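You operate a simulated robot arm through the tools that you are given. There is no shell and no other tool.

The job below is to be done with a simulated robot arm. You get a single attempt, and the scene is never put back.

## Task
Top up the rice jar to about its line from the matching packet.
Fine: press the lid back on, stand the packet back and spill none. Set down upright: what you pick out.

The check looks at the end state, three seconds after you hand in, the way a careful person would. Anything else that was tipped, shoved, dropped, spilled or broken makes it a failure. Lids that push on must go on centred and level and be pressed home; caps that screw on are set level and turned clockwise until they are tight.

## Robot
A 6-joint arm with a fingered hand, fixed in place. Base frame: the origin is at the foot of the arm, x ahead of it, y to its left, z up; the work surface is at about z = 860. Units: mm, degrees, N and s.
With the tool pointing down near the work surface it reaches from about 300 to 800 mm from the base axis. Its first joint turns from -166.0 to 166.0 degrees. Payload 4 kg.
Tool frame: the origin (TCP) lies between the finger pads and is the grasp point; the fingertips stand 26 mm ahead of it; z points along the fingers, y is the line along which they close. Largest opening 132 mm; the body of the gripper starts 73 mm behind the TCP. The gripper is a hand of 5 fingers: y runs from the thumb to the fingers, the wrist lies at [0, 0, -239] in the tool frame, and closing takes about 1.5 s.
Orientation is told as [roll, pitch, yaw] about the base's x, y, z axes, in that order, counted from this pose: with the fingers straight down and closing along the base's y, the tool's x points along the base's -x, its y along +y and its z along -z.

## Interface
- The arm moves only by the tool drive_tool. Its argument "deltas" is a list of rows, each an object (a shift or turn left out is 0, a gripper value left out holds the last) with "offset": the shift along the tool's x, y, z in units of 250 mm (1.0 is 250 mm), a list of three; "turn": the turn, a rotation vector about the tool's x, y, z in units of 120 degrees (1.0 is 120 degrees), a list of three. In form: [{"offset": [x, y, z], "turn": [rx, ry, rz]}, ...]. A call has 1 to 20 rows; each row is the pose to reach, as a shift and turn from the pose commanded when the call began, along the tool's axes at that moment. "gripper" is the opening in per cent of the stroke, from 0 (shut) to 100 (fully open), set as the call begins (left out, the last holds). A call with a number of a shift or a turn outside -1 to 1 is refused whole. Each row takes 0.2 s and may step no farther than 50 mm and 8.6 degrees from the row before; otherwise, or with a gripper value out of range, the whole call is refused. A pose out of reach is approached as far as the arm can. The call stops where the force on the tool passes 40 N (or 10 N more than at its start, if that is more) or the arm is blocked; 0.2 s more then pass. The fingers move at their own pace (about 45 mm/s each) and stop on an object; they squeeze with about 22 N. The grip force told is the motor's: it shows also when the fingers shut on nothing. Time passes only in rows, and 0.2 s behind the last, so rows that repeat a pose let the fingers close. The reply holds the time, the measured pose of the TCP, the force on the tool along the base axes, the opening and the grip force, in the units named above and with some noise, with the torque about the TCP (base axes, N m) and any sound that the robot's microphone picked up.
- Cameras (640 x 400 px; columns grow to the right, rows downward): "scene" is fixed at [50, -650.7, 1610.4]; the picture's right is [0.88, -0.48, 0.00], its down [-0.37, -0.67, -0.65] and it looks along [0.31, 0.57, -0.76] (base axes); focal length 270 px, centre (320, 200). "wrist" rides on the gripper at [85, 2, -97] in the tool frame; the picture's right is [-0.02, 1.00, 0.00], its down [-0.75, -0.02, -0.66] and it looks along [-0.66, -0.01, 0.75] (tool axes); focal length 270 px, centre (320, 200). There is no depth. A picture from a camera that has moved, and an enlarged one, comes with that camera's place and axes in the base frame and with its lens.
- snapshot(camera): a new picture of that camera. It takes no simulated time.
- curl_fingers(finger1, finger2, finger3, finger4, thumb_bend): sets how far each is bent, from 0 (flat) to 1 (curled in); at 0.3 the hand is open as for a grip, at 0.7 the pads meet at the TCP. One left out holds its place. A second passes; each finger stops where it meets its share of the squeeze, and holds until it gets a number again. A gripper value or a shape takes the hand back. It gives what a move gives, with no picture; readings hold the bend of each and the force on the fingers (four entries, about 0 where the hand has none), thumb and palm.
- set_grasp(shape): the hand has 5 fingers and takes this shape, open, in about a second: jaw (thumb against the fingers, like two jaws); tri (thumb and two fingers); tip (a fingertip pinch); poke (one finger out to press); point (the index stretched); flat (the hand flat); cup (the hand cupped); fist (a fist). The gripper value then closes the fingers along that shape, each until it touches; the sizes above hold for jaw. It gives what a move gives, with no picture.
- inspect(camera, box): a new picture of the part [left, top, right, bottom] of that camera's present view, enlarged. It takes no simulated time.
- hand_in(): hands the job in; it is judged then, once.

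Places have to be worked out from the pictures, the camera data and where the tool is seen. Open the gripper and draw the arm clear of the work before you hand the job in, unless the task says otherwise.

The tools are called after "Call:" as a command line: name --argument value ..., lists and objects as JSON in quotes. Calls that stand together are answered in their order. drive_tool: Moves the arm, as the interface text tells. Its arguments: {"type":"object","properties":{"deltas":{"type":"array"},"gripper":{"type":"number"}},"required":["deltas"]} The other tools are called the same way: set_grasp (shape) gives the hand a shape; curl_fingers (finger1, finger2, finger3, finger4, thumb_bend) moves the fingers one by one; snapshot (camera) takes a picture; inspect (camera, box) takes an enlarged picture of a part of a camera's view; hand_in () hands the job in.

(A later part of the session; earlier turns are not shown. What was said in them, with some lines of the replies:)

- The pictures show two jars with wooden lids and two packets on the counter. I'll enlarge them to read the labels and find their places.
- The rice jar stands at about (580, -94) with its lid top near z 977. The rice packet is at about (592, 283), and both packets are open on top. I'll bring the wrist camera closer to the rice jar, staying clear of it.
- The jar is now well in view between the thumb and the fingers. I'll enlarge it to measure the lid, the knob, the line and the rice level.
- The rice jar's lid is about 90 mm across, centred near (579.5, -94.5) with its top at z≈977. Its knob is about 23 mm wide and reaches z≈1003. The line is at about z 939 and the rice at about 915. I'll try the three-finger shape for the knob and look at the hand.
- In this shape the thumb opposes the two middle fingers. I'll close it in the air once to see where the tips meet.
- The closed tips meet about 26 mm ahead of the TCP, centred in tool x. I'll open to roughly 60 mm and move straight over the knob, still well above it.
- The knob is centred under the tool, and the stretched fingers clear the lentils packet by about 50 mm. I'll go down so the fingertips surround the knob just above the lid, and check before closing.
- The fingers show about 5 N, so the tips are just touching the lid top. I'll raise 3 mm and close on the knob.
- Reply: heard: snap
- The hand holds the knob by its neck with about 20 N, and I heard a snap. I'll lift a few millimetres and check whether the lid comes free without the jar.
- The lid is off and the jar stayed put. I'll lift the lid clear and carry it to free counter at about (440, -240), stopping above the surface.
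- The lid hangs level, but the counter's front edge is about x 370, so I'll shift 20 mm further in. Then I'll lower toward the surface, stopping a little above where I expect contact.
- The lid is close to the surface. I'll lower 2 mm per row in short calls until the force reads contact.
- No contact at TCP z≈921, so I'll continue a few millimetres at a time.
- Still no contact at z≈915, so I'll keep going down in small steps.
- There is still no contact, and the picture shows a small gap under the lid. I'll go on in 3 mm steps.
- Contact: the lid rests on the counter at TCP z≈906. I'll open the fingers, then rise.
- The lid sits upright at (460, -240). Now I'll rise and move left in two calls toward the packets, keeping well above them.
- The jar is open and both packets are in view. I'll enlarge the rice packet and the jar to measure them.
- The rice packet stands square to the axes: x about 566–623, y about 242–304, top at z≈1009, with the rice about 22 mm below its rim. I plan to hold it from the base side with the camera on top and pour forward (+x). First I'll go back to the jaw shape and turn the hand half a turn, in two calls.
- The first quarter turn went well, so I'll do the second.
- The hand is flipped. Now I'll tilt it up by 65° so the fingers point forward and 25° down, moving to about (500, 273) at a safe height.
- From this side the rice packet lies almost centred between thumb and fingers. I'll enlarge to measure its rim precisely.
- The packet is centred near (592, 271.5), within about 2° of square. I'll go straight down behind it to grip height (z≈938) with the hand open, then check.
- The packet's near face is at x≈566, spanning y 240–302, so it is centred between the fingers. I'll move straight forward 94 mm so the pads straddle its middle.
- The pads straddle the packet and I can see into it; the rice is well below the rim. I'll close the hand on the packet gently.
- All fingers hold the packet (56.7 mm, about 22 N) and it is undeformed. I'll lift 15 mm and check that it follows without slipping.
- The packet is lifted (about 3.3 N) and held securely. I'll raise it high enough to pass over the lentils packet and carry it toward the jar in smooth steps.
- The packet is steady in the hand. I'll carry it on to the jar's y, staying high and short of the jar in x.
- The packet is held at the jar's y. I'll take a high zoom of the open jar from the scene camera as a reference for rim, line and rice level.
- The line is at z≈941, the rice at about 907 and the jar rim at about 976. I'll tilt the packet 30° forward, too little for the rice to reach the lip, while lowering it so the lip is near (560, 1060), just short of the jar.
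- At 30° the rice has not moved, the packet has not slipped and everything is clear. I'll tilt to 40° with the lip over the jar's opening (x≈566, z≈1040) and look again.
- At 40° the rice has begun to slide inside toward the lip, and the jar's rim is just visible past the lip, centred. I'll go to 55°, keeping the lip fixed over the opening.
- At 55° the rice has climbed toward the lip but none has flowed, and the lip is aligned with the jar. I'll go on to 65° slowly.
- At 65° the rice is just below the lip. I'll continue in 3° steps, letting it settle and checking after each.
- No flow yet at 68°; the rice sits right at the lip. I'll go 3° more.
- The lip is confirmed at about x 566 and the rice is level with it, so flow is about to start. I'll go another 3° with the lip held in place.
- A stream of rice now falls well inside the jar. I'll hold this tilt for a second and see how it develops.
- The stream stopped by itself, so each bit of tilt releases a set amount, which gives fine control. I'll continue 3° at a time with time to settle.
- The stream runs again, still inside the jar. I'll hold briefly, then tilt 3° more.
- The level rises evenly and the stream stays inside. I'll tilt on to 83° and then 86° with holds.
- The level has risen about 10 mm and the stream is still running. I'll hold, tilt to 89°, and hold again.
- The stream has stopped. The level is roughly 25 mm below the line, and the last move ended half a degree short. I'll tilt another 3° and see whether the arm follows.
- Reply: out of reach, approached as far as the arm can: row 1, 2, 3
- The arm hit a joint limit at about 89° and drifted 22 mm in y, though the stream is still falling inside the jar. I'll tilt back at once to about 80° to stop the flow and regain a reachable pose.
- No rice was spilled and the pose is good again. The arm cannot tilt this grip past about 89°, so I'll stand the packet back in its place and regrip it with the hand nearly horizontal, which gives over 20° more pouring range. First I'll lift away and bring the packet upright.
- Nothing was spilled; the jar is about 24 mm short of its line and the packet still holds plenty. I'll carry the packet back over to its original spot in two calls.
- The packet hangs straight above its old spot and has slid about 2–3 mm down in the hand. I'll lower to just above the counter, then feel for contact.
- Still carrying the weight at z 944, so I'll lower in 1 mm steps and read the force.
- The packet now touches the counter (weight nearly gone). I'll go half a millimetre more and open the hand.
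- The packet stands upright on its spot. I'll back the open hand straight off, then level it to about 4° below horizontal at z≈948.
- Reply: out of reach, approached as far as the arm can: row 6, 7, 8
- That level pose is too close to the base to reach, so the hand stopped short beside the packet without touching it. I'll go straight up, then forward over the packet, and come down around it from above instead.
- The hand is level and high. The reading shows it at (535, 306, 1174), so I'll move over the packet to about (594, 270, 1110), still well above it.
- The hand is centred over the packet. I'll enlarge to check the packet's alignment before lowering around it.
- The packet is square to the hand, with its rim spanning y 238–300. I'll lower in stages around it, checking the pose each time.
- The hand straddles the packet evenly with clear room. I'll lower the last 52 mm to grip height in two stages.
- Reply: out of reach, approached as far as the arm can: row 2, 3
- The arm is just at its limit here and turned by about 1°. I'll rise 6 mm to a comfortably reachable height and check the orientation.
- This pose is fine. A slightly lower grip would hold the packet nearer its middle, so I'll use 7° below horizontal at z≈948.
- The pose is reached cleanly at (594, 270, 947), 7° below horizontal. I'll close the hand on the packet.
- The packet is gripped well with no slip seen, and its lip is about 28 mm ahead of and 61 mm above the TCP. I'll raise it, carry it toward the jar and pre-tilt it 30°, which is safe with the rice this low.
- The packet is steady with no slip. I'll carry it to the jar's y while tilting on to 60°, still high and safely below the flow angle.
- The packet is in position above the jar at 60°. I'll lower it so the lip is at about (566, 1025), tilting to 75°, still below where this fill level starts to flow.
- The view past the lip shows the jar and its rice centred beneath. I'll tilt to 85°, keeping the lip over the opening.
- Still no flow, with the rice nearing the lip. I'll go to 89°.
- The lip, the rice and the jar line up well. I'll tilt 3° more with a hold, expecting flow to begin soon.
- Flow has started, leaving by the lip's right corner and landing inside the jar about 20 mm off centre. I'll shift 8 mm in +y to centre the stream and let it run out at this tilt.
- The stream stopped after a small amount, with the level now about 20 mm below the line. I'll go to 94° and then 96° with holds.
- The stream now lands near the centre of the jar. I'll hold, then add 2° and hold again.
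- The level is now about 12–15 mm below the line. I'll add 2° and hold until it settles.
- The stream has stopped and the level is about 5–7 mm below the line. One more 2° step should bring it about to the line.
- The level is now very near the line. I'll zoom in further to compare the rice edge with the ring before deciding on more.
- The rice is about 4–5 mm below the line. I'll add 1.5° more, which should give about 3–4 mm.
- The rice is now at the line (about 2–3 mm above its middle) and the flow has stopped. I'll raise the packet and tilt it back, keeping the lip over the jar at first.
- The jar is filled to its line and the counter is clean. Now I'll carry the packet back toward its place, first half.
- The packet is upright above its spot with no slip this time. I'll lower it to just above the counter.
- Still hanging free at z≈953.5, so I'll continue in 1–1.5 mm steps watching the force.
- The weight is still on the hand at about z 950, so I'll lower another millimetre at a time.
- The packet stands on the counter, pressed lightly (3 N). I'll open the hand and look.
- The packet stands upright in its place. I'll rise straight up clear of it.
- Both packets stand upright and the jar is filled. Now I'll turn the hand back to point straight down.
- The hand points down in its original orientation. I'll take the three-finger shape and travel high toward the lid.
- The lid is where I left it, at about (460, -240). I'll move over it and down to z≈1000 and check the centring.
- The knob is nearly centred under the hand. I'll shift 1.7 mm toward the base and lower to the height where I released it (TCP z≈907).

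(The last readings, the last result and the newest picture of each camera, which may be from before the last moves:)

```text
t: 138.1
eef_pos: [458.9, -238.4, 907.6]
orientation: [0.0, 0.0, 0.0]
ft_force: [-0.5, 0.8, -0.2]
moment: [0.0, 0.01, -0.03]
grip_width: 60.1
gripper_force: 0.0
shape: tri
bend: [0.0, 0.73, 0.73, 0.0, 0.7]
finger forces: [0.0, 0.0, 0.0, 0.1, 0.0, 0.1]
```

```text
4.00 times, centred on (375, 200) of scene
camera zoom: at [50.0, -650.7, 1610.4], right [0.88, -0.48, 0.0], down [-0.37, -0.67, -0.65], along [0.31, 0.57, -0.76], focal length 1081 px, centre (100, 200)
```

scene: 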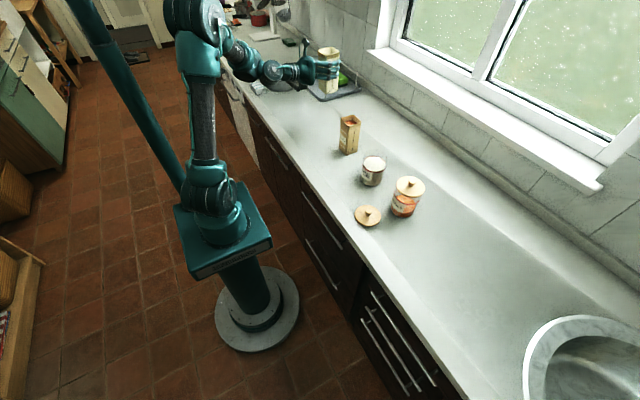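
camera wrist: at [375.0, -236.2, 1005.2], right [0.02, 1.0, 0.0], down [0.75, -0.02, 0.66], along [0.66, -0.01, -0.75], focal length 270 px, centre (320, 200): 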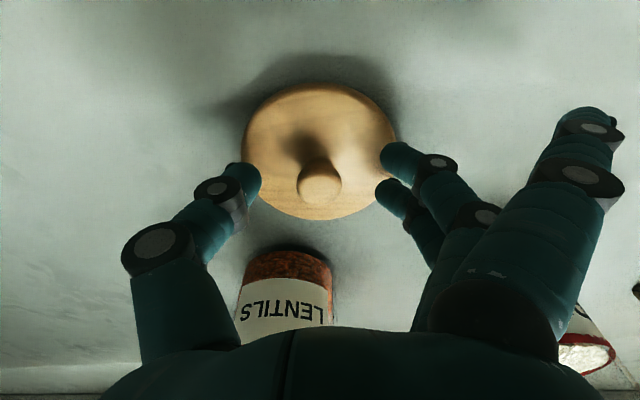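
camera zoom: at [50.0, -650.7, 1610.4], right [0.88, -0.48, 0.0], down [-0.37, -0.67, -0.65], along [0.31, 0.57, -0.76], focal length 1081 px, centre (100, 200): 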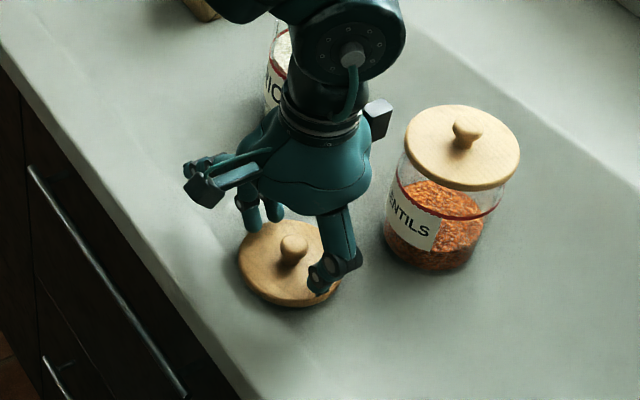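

The view matches the one before I first gripped the knob, so the hand is centred. I'll close on the knob.

Call:
drive_tool --deltas '[{"offset": [0, 0, 0]}, {"offset": [0, 0, 0]}, {"offset": [0, 0, 0]}, {"offset": [0, 0, 0]}, {"offset": [0, 0, 0]}, {"offset": [0, 0, 0]}, {"offset": [0, 0, 0]}]' --gripper 5

Call:
drive_tool --deltas '[{"offset": [0, 0, -0.02]}, {"offset": [0, 0, -0.06]}, {"offset": [0, 0, -0.12]}, {"offset": [0, 0, -0.12]}]'

Call:
snapshot --camera "wrist"

Call:
inspect --camera "scene" --box '[330, 150, 420, 250]'

```text
t: 139.7
eef_pos: [459.2, -237.9, 909.0]
orientation: [-0.1, 0.0, -0.1]
ft_force: [0.1, -0.5, -0.2]
moment: [0.02, 0.01, 0.04]
grip_width: 12.9
gripper_force: 22.1
shape: tri
bend: [0.26, 0.71, 0.72, 0.26, 0.7]
finger forces: [0.0, 8.1, 10.8, 0.0, 18.8, 0.0]
```

```text
t: 140.7
eef_pos: [458.1, -237.2, 939.3]
orientation: [0.0, 0.0, 0.0]
ft_force: [-0.3, 0.6, -0.3]
moment: [-0.02, -0.05, 0.01]
grip_width: 13.0
gripper_force: 21.6
shape: tri
bend: [0.26, 0.71, 0.72, 0.26, 0.7]
finger forces: [0.1, 7.9, 11.2, 0.1, 18.9, 0.0]
```

```text
taken
camera wrist: at [375.2, -235.0, 1035.2], right [0.02, 1.0, 0.0], down [0.75, -0.02, 0.66], along [0.66, -0.01, -0.75], focal length 270 px, centre (320, 200)
```

wrist: 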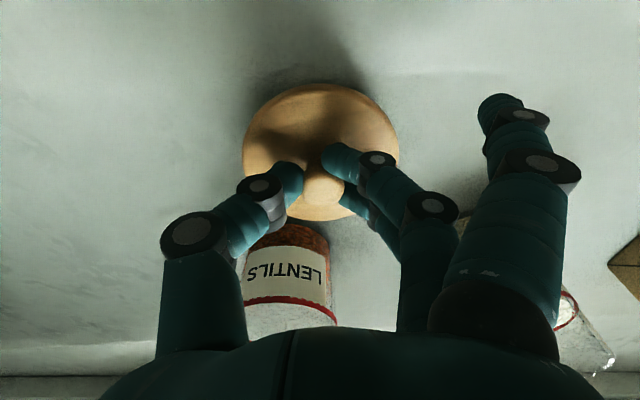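

```text
4.00 times, centred on (375, 200) of scene
camera zoom: at [50.0, -650.7, 1610.4], right [0.88, -0.48, 0.0], down [-0.37, -0.67, -0.65], along [0.31, 0.57, -0.76], focal length 1081 px, centre (100, 200)
```

zoom: 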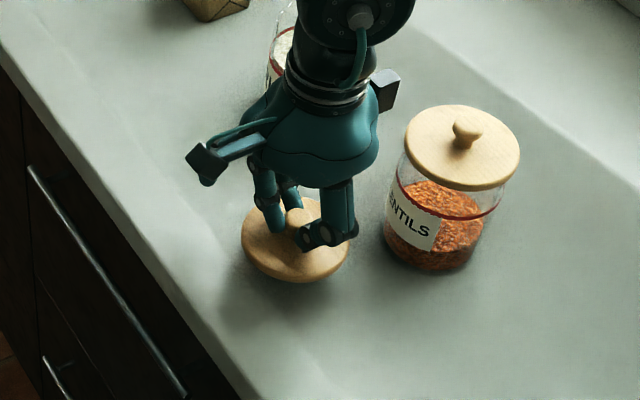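

The lid is back in the hand in the same position as when I took it off. I'll carry it up and over to above the jar, stopping at z≈1040.

Call:
drive_tool --deltas '[{"offset": [0, 0, -0.17]}, {"offset": [0, 0, -0.34]}, {"offset": [0, 0, -0.51]}, {"offset": [0, 0, -0.684]}, {"offset": [-0.0967, 0.1139, -0.684]}, {"offset": [-0.1934, 0.2278, -0.684]}, {"offset": [-0.2902, 0.3418, -0.684]}, {"offset": [-0.3869, 0.4557, -0.684]}, {"offset": [-0.4836, 0.5696, -0.684]}, {"offset": [-0.4836, 0.5696, -0.55]}, {"offset": [-0.4836, 0.5696, -0.404]}, {"offset": [-0.4836, 0.5696, -0.404]}]'

Call:
drive_tool --deltas '[{"offset": [0, 0, 0]}]'

Call:
drive_tool --deltas '[{"offset": [0, 0, 0]}]'

Call:
snapshot --camera "wrist"

Call:
inspect --camera "scene" --box '[340, 110, 420, 200]'

```text
t: 143.3
eef_pos: [580.2, -94.5, 1042.0]
orientation: [0.0, -0.1, -0.1]
ft_force: [0.4, 0.7, -0.8]
moment: [-0.01, -0.03, -0.02]
grip_width: 12.3
gripper_force: 22.0
shape: tri
bend: [0.26, 0.71, 0.72, 0.26, 0.7]
finger forces: [0.0, 7.6, 12.4, 0.1, 18.5, 0.1]
```

```text
t: 143.7
eef_pos: [580.9, -93.6, 1041.0]
orientation: [0.0, 0.0, 0.0]
ft_force: [0.0, 0.2, -0.6]
moment: [0.0, 0.03, 0.0]
grip_width: 12.5
gripper_force: 22.2
shape: tri
bend: [0.26, 0.71, 0.72, 0.26, 0.7]
finger forces: [0.1, 7.6, 12.5, 0.1, 18.5, 0.1]
```

```text
t: 144.1
eef_pos: [581.5, -94.5, 1041.5]
orientation: [0.0, 0.0, 0.1]
ft_force: [-0.1, 0.5, -0.5]
moment: [0.01, 0.0, 0.01]
grip_width: 12.6
gripper_force: 21.8
shape: tri
bend: [0.26, 0.71, 0.72, 0.26, 0.7]
finger forces: [0.0, 7.6, 12.5, 0.0, 18.5, 0.1]
```

```text
taken
camera wrist: at [496.6, -92.7, 1138.3], right [0.02, 1.0, 0.0], down [0.75, -0.02, 0.66], along [0.66, -0.01, -0.75], focal length 270 px, centre (320, 200)
```

wrist: 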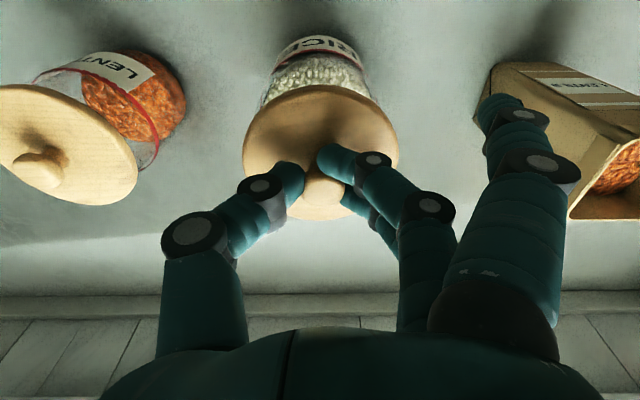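

```text
4.44 times, centred on (380, 155) of scene
camera zoom: at [50.0, -650.7, 1610.4], right [0.88, -0.48, 0.0], down [-0.37, -0.67, -0.65], along [0.31, 0.57, -0.76], focal length 1201 px, centre (53, 400)
```

zoom: 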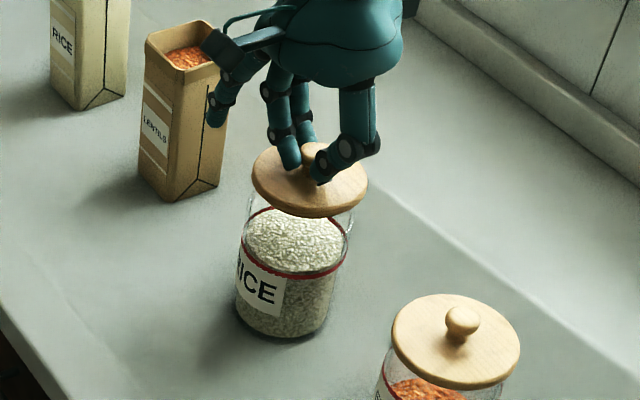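

The lid hangs level above the jar. I'll zoom in from both cameras to check the centring before lowering.

Call:
inspect --camera "wrist" --box '[220, 20, 420, 230]'

Call:
inspect --camera "scene" --box '[360, 135, 400, 190]'

```text
1.90 times, centred on (320, 125) of wrist
camera zoom: at [496.6, -92.7, 1138.3], right [0.02, 1.0, 0.0], down [0.75, -0.02, 0.66], along [0.66, -0.01, -0.75], focal length 515 px, centre (320, 343)
```

zoom: 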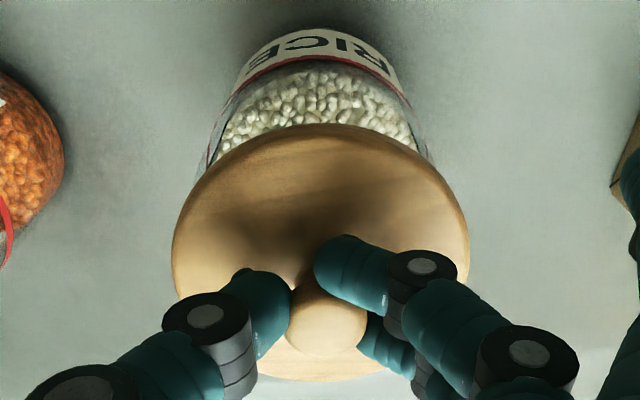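

```text
7.27 times, centred on (380, 162) of scene
camera zoom: at [50.0, -650.7, 1610.4], right [0.88, -0.48, 0.0], down [-0.37, -0.67, -0.65], along [0.31, 0.57, -0.76], focal length 1966 px, centre (-116, 473)
```

zoom: 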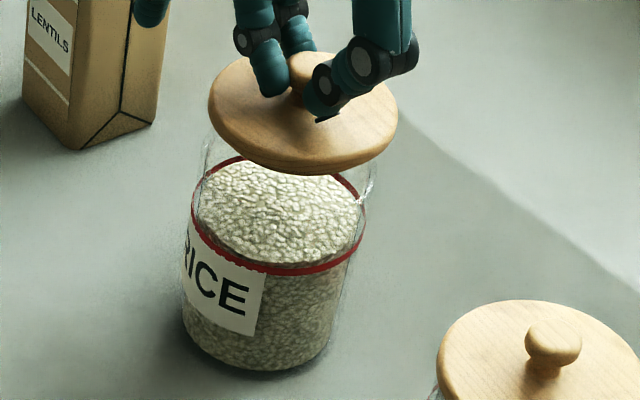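

The lid hangs level (the ellipse matches a level disc) and sits about 2 mm too far in +x by comparison with the first grip. I'll correct that and lower to just above the rim.

Call:
drive_tool --deltas '[{"offset": [0.008, -0.001, 0.02]}, {"offset": [0.008, -0.001, 0.04]}, {"offset": [0.008, -0.001, 0.048]}, {"offset": [0.008, -0.001, 0.048]}]'

Call:
drive_tool --deltas '[{"offset": [0, 0, 0]}]'

Call:
inspect --camera "scene" --box '[360, 135, 400, 190]'

Call:
inspect --camera "wrist" --box '[220, 20, 420, 230]'

```text
t: 145.1
eef_pos: [579.0, -95.0, 1028.6]
orientation: [0.0, 0.1, -0.1]
ft_force: [-0.3, -0.3, -0.7]
moment: [-0.01, 0.0, -0.01]
grip_width: 12.5
gripper_force: 21.3
shape: tri
bend: [0.26, 0.71, 0.72, 0.26, 0.7]
finger forces: [0.0, 7.6, 12.5, 0.1, 18.4, 0.0]
```

```text
t: 145.5
eef_pos: [579.2, -95.1, 1027.7]
orientation: [-0.1, 0.0, 0.0]
ft_force: [0.2, 1.1, -0.1]
moment: [0.0, -0.01, 0.01]
grip_width: 12.5
gripper_force: 22.7
shape: tri
bend: [0.26, 0.71, 0.72, 0.26, 0.7]
finger forces: [0.0, 7.6, 12.5, 0.0, 18.5, 0.0]
```

```text
7.27 times, centred on (380, 162) of scene
camera zoom: at [50.0, -650.7, 1610.4], right [0.88, -0.48, 0.0], down [-0.37, -0.67, -0.65], along [0.31, 0.57, -0.76], focal length 1966 px, centre (-116, 473)
```

zoom: 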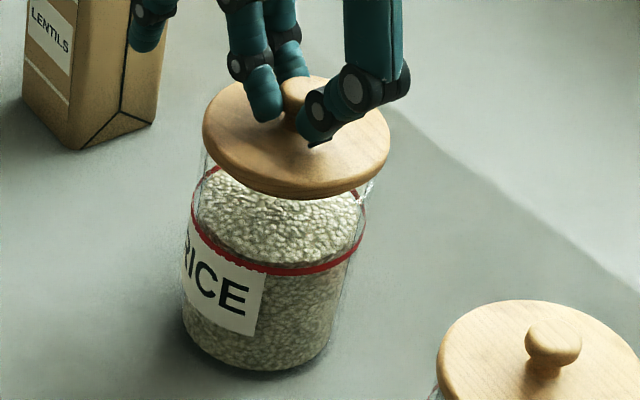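

```text
1.90 times, centred on (320, 125) of wrist
camera zoom: at [494.4, -93.9, 1124.9], right [0.02, 1.0, 0.0], down [0.75, -0.02, 0.66], along [0.66, -0.01, -0.75], focal length 515 px, centre (320, 343)
```

zoom: 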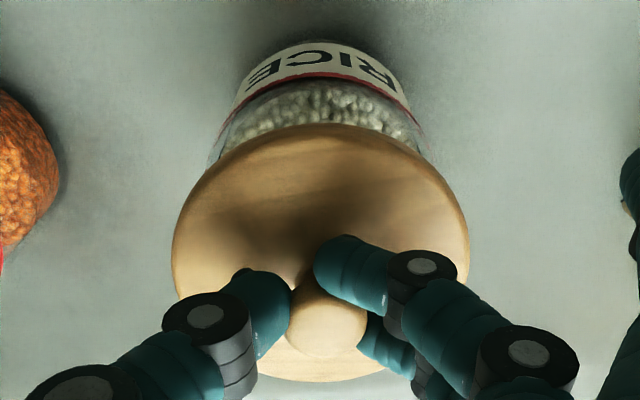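

The lid is level and centred on the jar within about a millimetre. I'll lower in small steps and watch the forces for any early contact.

Call:
drive_tool --deltas '[{"offset": [0, 0, 0.006]}, {"offset": [0, 0, 0.012]}, {"offset": [0, 0, 0.012]}]'

Call:
drive_tool --deltas '[{"offset": [0, 0, 0.006]}, {"offset": [0, 0, 0.008]}, {"offset": [0, 0, 0.008]}]'

```text
t: 146.3
eef_pos: [578.2, -95.8, 1026.4]
orientation: [0.0, 0.0, 0.0]
ft_force: [0.4, 0.2, -0.6]
moment: [-0.01, 0.04, -0.01]
grip_width: 12.6
gripper_force: 21.9
shape: tri
bend: [0.26, 0.71, 0.72, 0.26, 0.7]
finger forces: [0.0, 7.5, 12.6, 0.0, 18.5, 0.1]
```

```text
t: 147.1
eef_pos: [577.4, -96.6, 1022.8]
orientation: [0.0, 0.0, 0.0]
ft_force: [-0.3, -0.5, -1.1]
moment: [0.0, -0.02, 0.01]
grip_width: 12.5
gripper_force: 22.1
shape: tri
bend: [0.26, 0.71, 0.72, 0.26, 0.7]
finger forces: [0.0, 7.6, 12.5, 0.0, 18.4, 0.0]
```

No contact yet at about z 1023. I'll continue down in 2 mm steps.

Call:
drive_tool --deltas '[{"offset": [0, 0, 0.006]}, {"offset": [0, 0, 0.008]}, {"offset": [0, 0, 0.008]}]'

Call:
drive_tool --deltas '[{"offset": [0, 0, 0.004]}, {"offset": [0, 0, 0.008]}, {"offset": [0, 0, 0.008]}]'

Call:
inspect --camera "scene" --box '[360, 135, 400, 190]'

```text
t: 147.9
eef_pos: [577.9, -96.1, 1021.3]
orientation: [-0.1, 0.1, 0.0]
ft_force: [-0.4, 0.0, 0.0]
moment: [0.0, -0.01, 0.0]
grip_width: 12.2
gripper_force: 22.1
shape: tri
bend: [0.26, 0.71, 0.72, 0.26, 0.7]
finger forces: [0.1, 7.5, 12.5, 0.0, 18.4, 0.0]
```

```text
t: 148.7
eef_pos: [576.9, -96.4, 1018.6]
orientation: [0.1, 0.1, 0.0]
ft_force: [-0.3, 0.1, -0.6]
moment: [-0.01, 0.0, 0.02]
grip_width: 12.5
gripper_force: 21.9
shape: tri
bend: [0.26, 0.71, 0.72, 0.26, 0.7]
finger forces: [0.0, 7.6, 12.6, 0.0, 18.5, 0.1]
```

```text
7.27 times, centred on (380, 162) of scene
camera zoom: at [50.0, -650.7, 1610.4], right [0.88, -0.48, 0.0], down [-0.37, -0.67, -0.65], along [0.31, 0.57, -0.76], focal length 1966 px, centre (-116, 473)
```

zoom: 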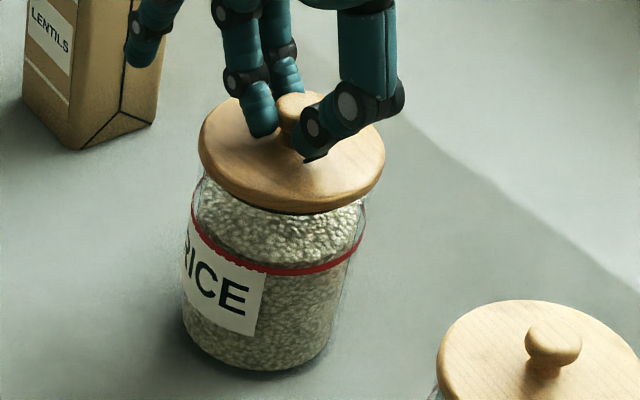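

The lid is only a few millimetres above the rim. I'll check both views closely for centring before the last bit.

Call:
inspect --camera "wrist" --box '[220, 20, 420, 230]'

Call:
inspect --camera "scene" --box '[368, 145, 394, 171]'

```text
1.90 times, centred on (320, 125) of wrist
camera zoom: at [493.5, -93.9, 1115.7], right [0.02, 1.0, 0.0], down [0.75, -0.02, 0.66], along [0.66, -0.01, -0.75], focal length 515 px, centre (320, 343)
```

zoom: 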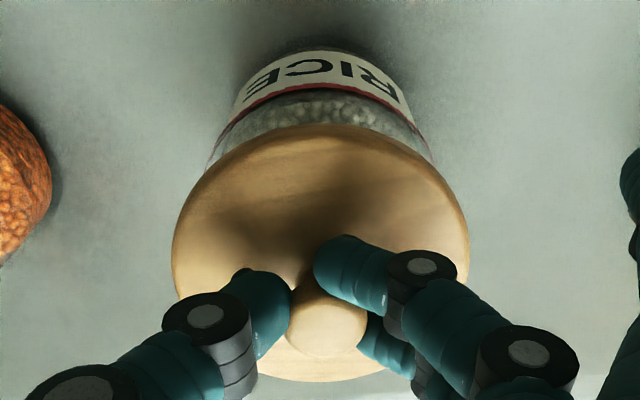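

```text
15.38 times, centred on (381, 158) of scene
camera zoom: at [50.0, -650.7, 1610.4], right [0.88, -0.48, 0.0], down [-0.37, -0.67, -0.65], along [0.31, 0.57, -0.76], focal length 4158 px, centre (-618, 846)
```

zoom: 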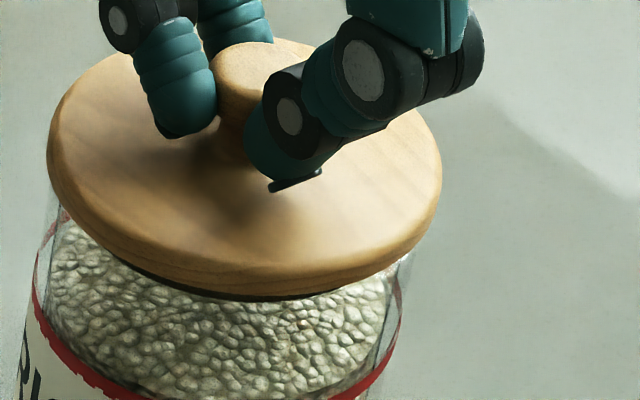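

The lid's plug sits between the glass walls and looks centred in both views. I'll lower on in small steps until it meets resistance.

Call:
drive_tool --deltas '[{"offset": [0, 0, 0.004]}, {"offset": [0, 0, 0.008]}, {"offset": [0, 0, 0.008]}]'

Call:
drive_tool --deltas '[{"offset": [0, 0, 0.004]}, {"offset": [0, 0, 0.004]}, {"offset": [0, 0, 0.004]}]'

Call:
drive_tool --deltas '[{"offset": [0, 0, 0.004]}, {"offset": [0, 0, 0.004]}, {"offset": [0, 0, 0.004]}]'

```text
t: 149.5
eef_pos: [577.9, -95.0, 1016.0]
orientation: [0.0, 0.0, 0.0]
ft_force: [-0.2, -0.8, 0.1]
moment: [0.01, -0.01, -0.02]
grip_width: 12.2
gripper_force: 21.5
shape: tri
bend: [0.26, 0.71, 0.72, 0.26, 0.7]
finger forces: [0.0, 7.6, 12.5, 0.1, 18.4, 0.0]
```

```text
t: 150.3
eef_pos: [578.2, -95.9, 1015.8]
orientation: [0.0, -0.1, 0.0]
ft_force: [-0.4, -0.4, 0.5]
moment: [-0.02, 0.01, 0.0]
grip_width: 12.4
gripper_force: 21.9
shape: tri
bend: [0.26, 0.71, 0.72, 0.26, 0.7]
finger forces: [0.1, 7.7, 12.6, 0.0, 18.9, 0.0]
```

```text
t: 151.1
eef_pos: [577.7, -95.9, 1015.1]
orientation: [0.0, 0.0, -0.1]
ft_force: [-1.6, -1.0, 5.3]
moment: [0.06, -0.02, 0.01]
grip_width: 12.2
gripper_force: 21.8
shape: tri
bend: [0.26, 0.71, 0.72, 0.26, 0.7]
finger forces: [0.1, 8.7, 13.0, 0.0, 20.6, 0.1]
heard: snap
```

A snap at about 5 N: the lid has clicked on. I'll press a little further and look at it.

Call:
drive_tool --deltas '[{"offset": [0, 0, 0.004]}, {"offset": [0, 0, 0.004]}, {"offset": [0, 0, 0.004]}]'

Call:
inspect --camera "scene" --box '[368, 145, 394, 171]'

Call:
inspect --camera "scene" --box '[360, 135, 400, 190]'

```text
t: 151.9
eef_pos: [578.3, -96.5, 1013.6]
orientation: [0.0, -0.1, -0.1]
ft_force: [-4.1, -2.3, 14.4]
moment: [0.0, 0.02, -0.01]
grip_width: 13.1
gripper_force: 21.7
shape: tri
bend: [0.26, 0.71, 0.72, 0.26, 0.71]
finger forces: [0.0, 9.9, 14.2, 0.0, 24.1, 0.0]
```

```text
15.38 times, centred on (381, 158) of scene
camera zoom: at [50.0, -650.7, 1610.4], right [0.88, -0.48, 0.0], down [-0.37, -0.67, -0.65], along [0.31, 0.57, -0.76], focal length 4158 px, centre (-618, 846)
```

zoom: 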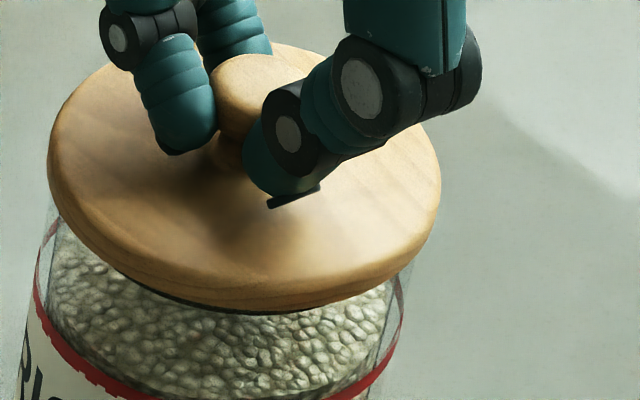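

```text
7.27 times, centred on (380, 162) of scene
camera zoom: at [50.0, -650.7, 1610.4], right [0.88, -0.48, 0.0], down [-0.37, -0.67, -0.65], along [0.31, 0.57, -0.76], focal length 1966 px, centre (-116, 473)
```

zoom: 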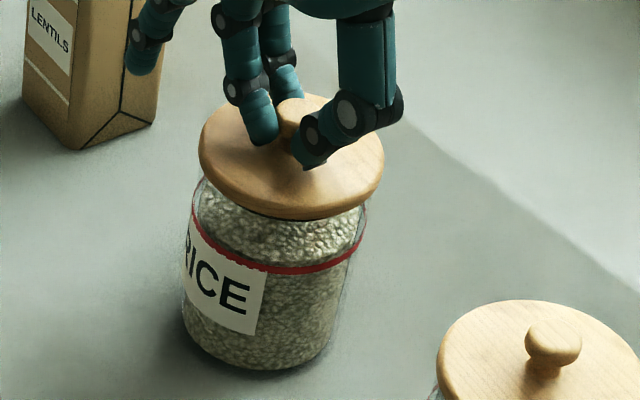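

The force rises to 14 N with the lid clicked in. I'll compare its seat with the lentils jar's lid, which is fully home.

Call:
inspect --camera "scene" --box '[390, 175, 425, 215]'

Call:
inspect --camera "wrist" --box '[220, 20, 420, 230]'

```text
10.00 times, centred on (408, 195) of scene
camera zoom: at [50.0, -650.7, 1610.4], right [0.88, -0.48, 0.0], down [-0.37, -0.67, -0.65], along [0.31, 0.57, -0.76], focal length 2703 px, centre (-555, 250)
```

zoom: 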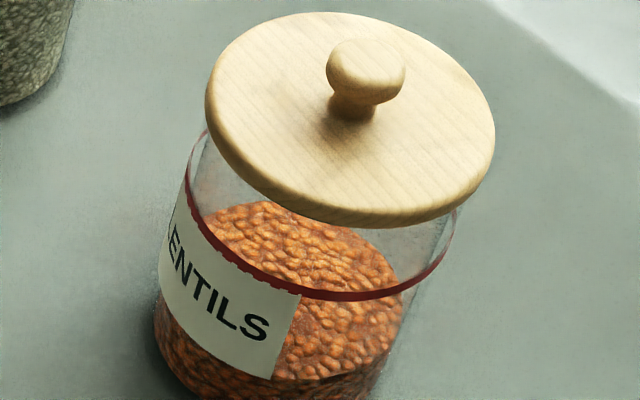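

```text
1.90 times, centred on (320, 125) of wrist
camera zoom: at [493.8, -94.1, 1110.8], right [0.02, 1.0, 0.0], down [0.75, -0.02, 0.66], along [0.66, -0.01, -0.75], focal length 515 px, centre (320, 343)
```

zoom: 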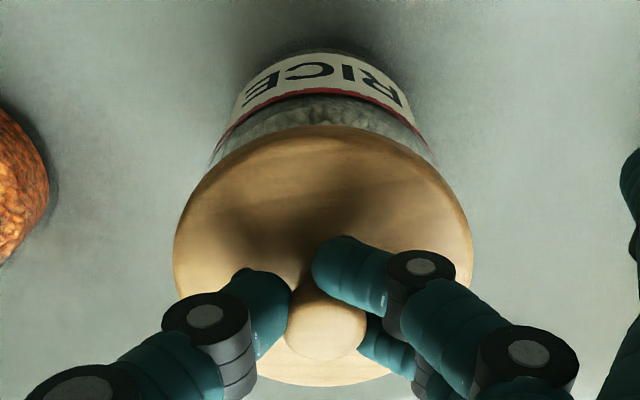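

By geometry the rice lid sits as deep as the lentils lid, so it is home. I'll ease off the push slightly and open the fingers.

Call:
drive_tool --deltas '[{"offset": [0, 0, -0.005]}, {"offset": [0, 0, -0.005]}]'

Call:
drive_tool --deltas '[{"offset": [0, 0, 0]}, {"offset": [0, 0, 0]}, {"offset": [0, 0, 0]}, {"offset": [0, 0, 0]}]' --gripper 45

Call:
inspect --camera "scene" --box '[360, 135, 400, 190]'

```text
t: 152.5
eef_pos: [578.0, -96.1, 1015.2]
orientation: [0.0, 0.0, 0.0]
ft_force: [-1.6, -0.5, 3.9]
moment: [0.01, -0.01, -0.01]
grip_width: 12.5
gripper_force: 21.9
shape: tri
bend: [0.26, 0.71, 0.72, 0.26, 0.71]
finger forces: [0.1, 8.6, 14.0, 0.1, 22.0, 0.0]
```

```text
t: 153.5
eef_pos: [578.6, -94.8, 1015.9]
orientation: [0.0, -0.1, 0.0]
ft_force: [-0.1, 0.1, -0.6]
moment: [-0.03, -0.01, 0.0]
grip_width: 58.3
gripper_force: 0.0
shape: tri
bend: [0.0, 0.73, 0.73, 0.0, 0.7]
finger forces: [0.0, 0.0, 0.0, 0.1, 0.1, 0.0]
```

```text
7.27 times, centred on (380, 162) of scene
camera zoom: at [50.0, -650.7, 1610.4], right [0.88, -0.48, 0.0], down [-0.37, -0.67, -0.65], along [0.31, 0.57, -0.76], focal length 1966 px, centre (-116, 473)
```

zoom: 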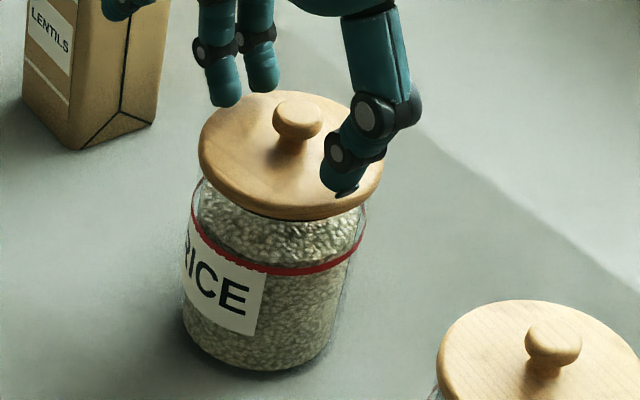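

The lid stays on, level and centred. I'll rise 45 mm, close the fingertips together and check the aim for a firm final press on top of the knob.

Call:
drive_tool --deltas '[{"offset": [0, 0, -0.02]}, {"offset": [0, 0, -0.1]}, {"offset": [0, 0, -0.18]}, {"offset": [0, 0, -0.18]}]'

Call:
drive_tool --deltas '[{"offset": [0, 0, 0]}, {"offset": [0, 0, 0]}, {"offset": [0, 0, 0]}, {"offset": [0, 0, 0]}, {"offset": [0, 0, 0]}]' --gripper 0

Call:
inspect --camera "wrist" --box '[220, 20, 420, 230]'

Call:
inspect --camera "scene" --box '[360, 125, 400, 190]'

```text
t: 154.5
eef_pos: [579.6, -95.2, 1059.6]
orientation: [0.0, 0.0, 0.0]
ft_force: [0.0, -0.6, -0.4]
moment: [0.0, -0.01, 0.0]
grip_width: 58.4
gripper_force: 0.1
shape: tri
bend: [0.0, 0.73, 0.73, 0.0, 0.7]
finger forces: [0.1, 0.0, 0.0, 0.0, 0.0, 0.1]
```

```text
t: 155.7
eef_pos: [578.3, -93.8, 1060.4]
orientation: [0.0, 0.0, 0.1]
ft_force: [-0.5, 0.0, -0.1]
moment: [0.02, -0.02, -0.01]
grip_width: 0.2
gripper_force: 22.3
shape: tri
bend: [0.17, 0.63, 0.63, 0.17, 0.67]
finger forces: [0.1, 0.1, 0.0, 0.0, 0.0, 0.1]
```

```text
1.90 times, centred on (320, 125) of wrist
camera zoom: at [494.6, -93.2, 1156.5], right [0.02, 1.0, 0.0], down [0.75, -0.02, 0.66], along [0.66, -0.01, -0.75], focal length 515 px, centre (320, 343)
```

zoom: 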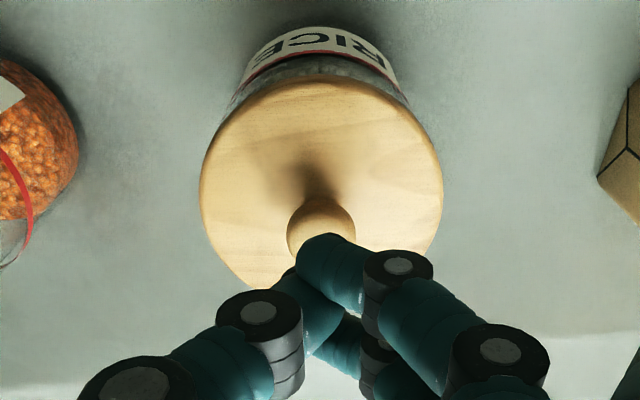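

```text
6.15 times, centred on (380, 158) of scene
camera zoom: at [50.0, -650.7, 1610.4], right [0.88, -0.48, 0.0], down [-0.37, -0.67, -0.65], along [0.31, 0.57, -0.76], focal length 1663 px, centre (-49, 462)
```

zoom: 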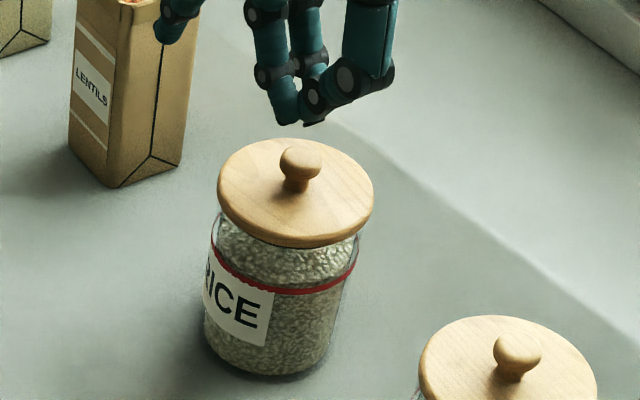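

The lid is centred and level on the jar. I'll lower the closed fingertips onto the knob and press.

Call:
drive_tool --deltas '[{"offset": [-0.002, 0, 0.05]}, {"offset": [-0.002, 0, 0.09]}, {"offset": [-0.002, 0, 0.108]}, {"offset": [-0.002, 0, 0.108]}]'

Call:
drive_tool --deltas '[{"offset": [0, 0, 0.006]}, {"offset": [0, 0, 0.012]}, {"offset": [0, 0, 0.012]}]'

```text
t: 156.7
eef_pos: [578.7, -95.4, 1033.2]
orientation: [0.0, 0.0, 0.0]
ft_force: [-0.3, 0.3, -0.1]
moment: [-0.03, -0.03, 0.03]
grip_width: 0.0
gripper_force: 22.3
shape: tri
bend: [0.26, 0.63, 0.63, 0.26, 0.67]
finger forces: [0.0, 0.1, 0.0, 0.0, 0.1, 0.1]
```

```text
t: 157.5
eef_pos: [579.3, -95.5, 1031.9]
orientation: [-0.1, -0.2, 0.0]
ft_force: [-1.7, 1.1, 25.8]
moment: [0.01, 0.03, 0.02]
grip_width: 0.0
gripper_force: 22.7
shape: tri
bend: [0.26, 0.63, 0.63, 0.26, 0.67]
finger forces: [0.0, 0.0, 0.0, 0.0, 0.0, 0.0]
```

The knob took a straight 26 N press with no further movement or sound, so the lid is home. I'll rise clear and check everything.

Call:
drive_tool --deltas '[{"offset": [0, 0, -0.02]}, {"offset": [0, 0, -0.12]}, {"offset": [0, 0, -0.28]}, {"offset": [0, 0, -0.46]}, {"offset": [0, 0, -0.64]}, {"offset": [0, 0, -0.8]}, {"offset": [0, 0, -0.8]}]'

Call:
drive_tool --deltas '[{"offset": [0.16, 0, -0.08]}, {"offset": [0.32, 0, -0.12]}, {"offset": [0.48, 0, -0.16]}, {"offset": [0.6, 0, -0.16]}, {"offset": [0.6, 0, -0.16]}]' --gripper 100

Call:
snapshot --camera "wrist"

Call:
snapshot --camera "scene"

Call:
inspect --camera "scene" --box '[310, 80, 430, 220]'

```text
t: 159.1
eef_pos: [579.3, -94.3, 1231.5]
orientation: [0.0, 0.0, 0.0]
ft_force: [-0.6, 0.5, 0.9]
moment: [-0.03, -0.02, 0.0]
grip_width: 0.0
gripper_force: 22.1
shape: tri
bend: [0.26, 0.63, 0.63, 0.26, 0.67]
finger forces: [0.1, 0.0, 0.0, 0.0, 0.0, 0.1]
```

```text
t: 160.3
eef_pos: [428.2, -93.4, 1271.8]
orientation: [0.1, 0.1, 0.0]
ft_force: [0.5, 0.4, -0.2]
moment: [-0.04, 0.02, 0.01]
grip_width: 131.9
gripper_force: 0.1
shape: tri
bend: [0.0, 0.3, 0.3, 0.0, 0.3]
finger forces: [0.0, 0.0, 0.1, 0.1, 0.0, 0.0]
```

```text
taken
camera wrist: at [343.9, -92.2, 1368.3], right [0.02, 1.0, 0.0], down [0.75, -0.02, 0.66], along [0.66, -0.01, -0.75], focal length 270 px, centre (320, 200)
```

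wrist: 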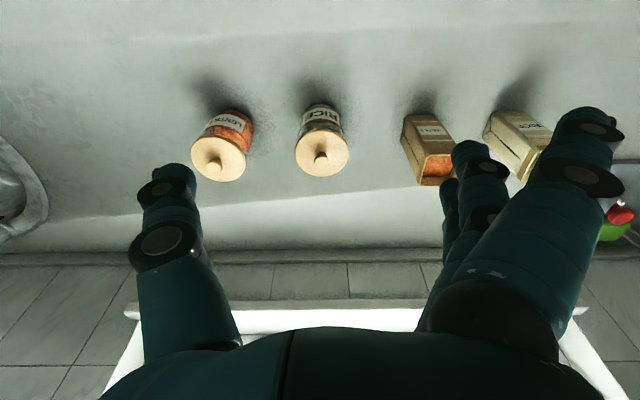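

```text
taken
```

scene: 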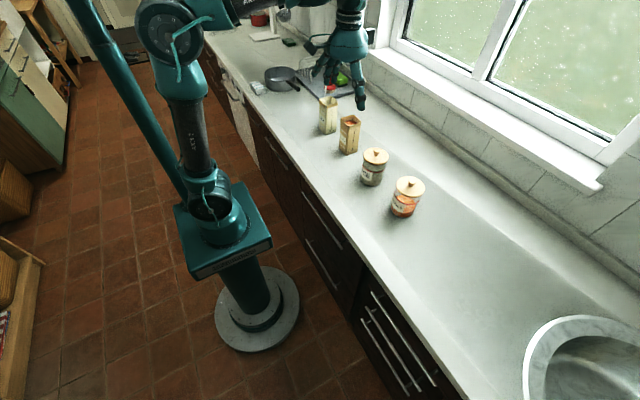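

```text
2.86 times, centred on (370, 150) of scene
camera zoom: at [50.0, -650.7, 1610.4], right [0.88, -0.48, 0.0], down [-0.37, -0.67, -0.65], along [0.31, 0.57, -0.76], focal length 772 px, centre (177, 343)
```

zoom: 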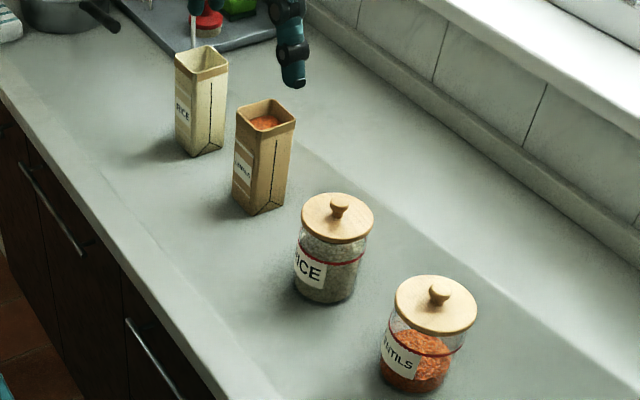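

Everything stands in place: lid on, both packets upright, counter clear. I'll take one last close look at the jar and the surface for any grains or a raised lid.

Call:
inspect --camera "scene" --box '[355, 140, 400, 195]'

Call:
inspect --camera "wrist" --box '[180, 80, 400, 200]'

Call:
inspect --camera "scene" --box '[310, 85, 370, 165]'

```text
7.27 times, centred on (378, 168) of scene
camera zoom: at [50.0, -650.7, 1610.4], right [0.88, -0.48, 0.0], down [-0.37, -0.67, -0.65], along [0.31, 0.57, -0.76], focal length 1966 px, centre (-98, 436)
```

zoom: 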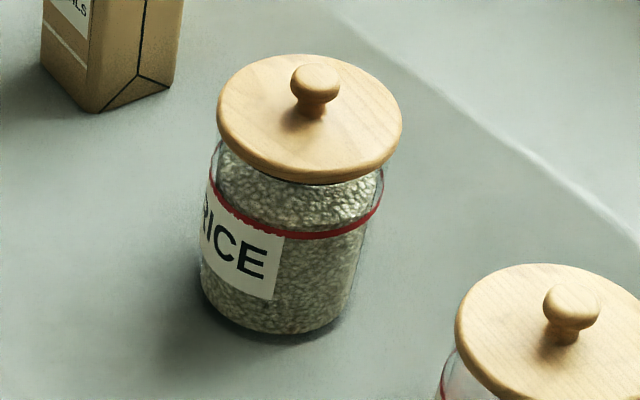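

```text
2.91 times, centred on (290, 140) of wrist
camera zoom: at [343.9, -92.2, 1368.3], right [0.02, 1.0, 0.0], down [0.75, -0.02, 0.66], along [0.66, -0.01, -0.75], focal length 786 px, centre (407, 374)
```

zoom: 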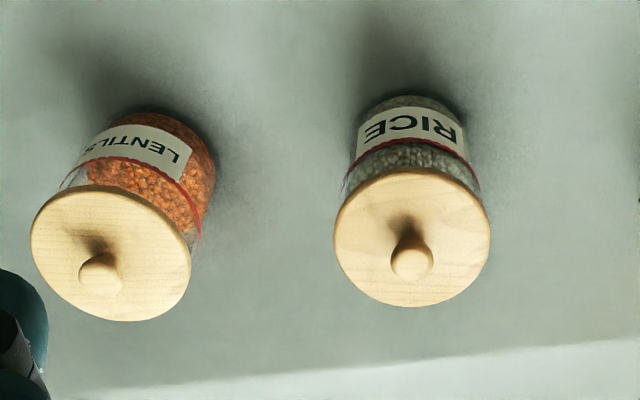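

```text
5.00 times, centred on (340, 125) of scene
camera zoom: at [50.0, -650.7, 1610.4], right [0.88, -0.48, 0.0], down [-0.37, -0.67, -0.65], along [0.31, 0.57, -0.76], focal length 1351 px, centre (220, 575)
```

zoom: 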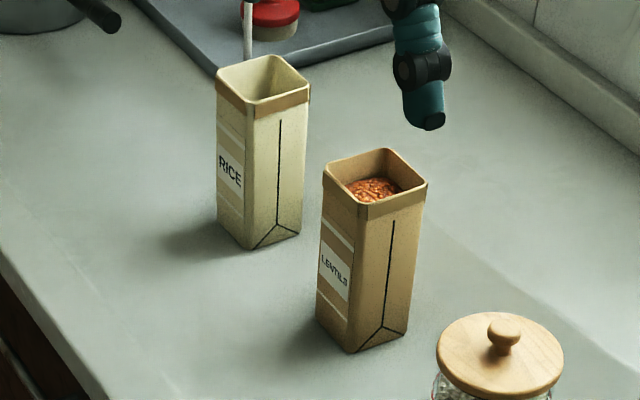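

The rice is at its line, the lid is level and home, both packets stand upright, and no grains are on the counter. The hand is open and clear of the work, so I'm handing in.

Call:
hand_in

```text
The job is handed in.
```

The rice jar is topped up to about its line; the cameras put the rice roughly 1 to 3 mm above it. The lid is pressed back on, and no grains show on the counter in the final pictures.

- **Lid:** It clicked on at about 5 N. I then pressed straight down on the knob with about 26 N, and it did not move further. It looks level and centred in both cameras.
- **Packet:** The rice packet stands upright within a few millimetres of where it started. I had to set it down there and regrip it partway through, because the arm could not tilt the first grip far enough to finish the pour.
- **Arm-limit slip:** During that first pour the arm reached its limit and the hand drifted about 22 mm sideways. The stream stayed inside the jar.
- **Everything else:** The lentils jar, the lentils packet and the things by the sink look untouched. The hand is open and clear of the work.
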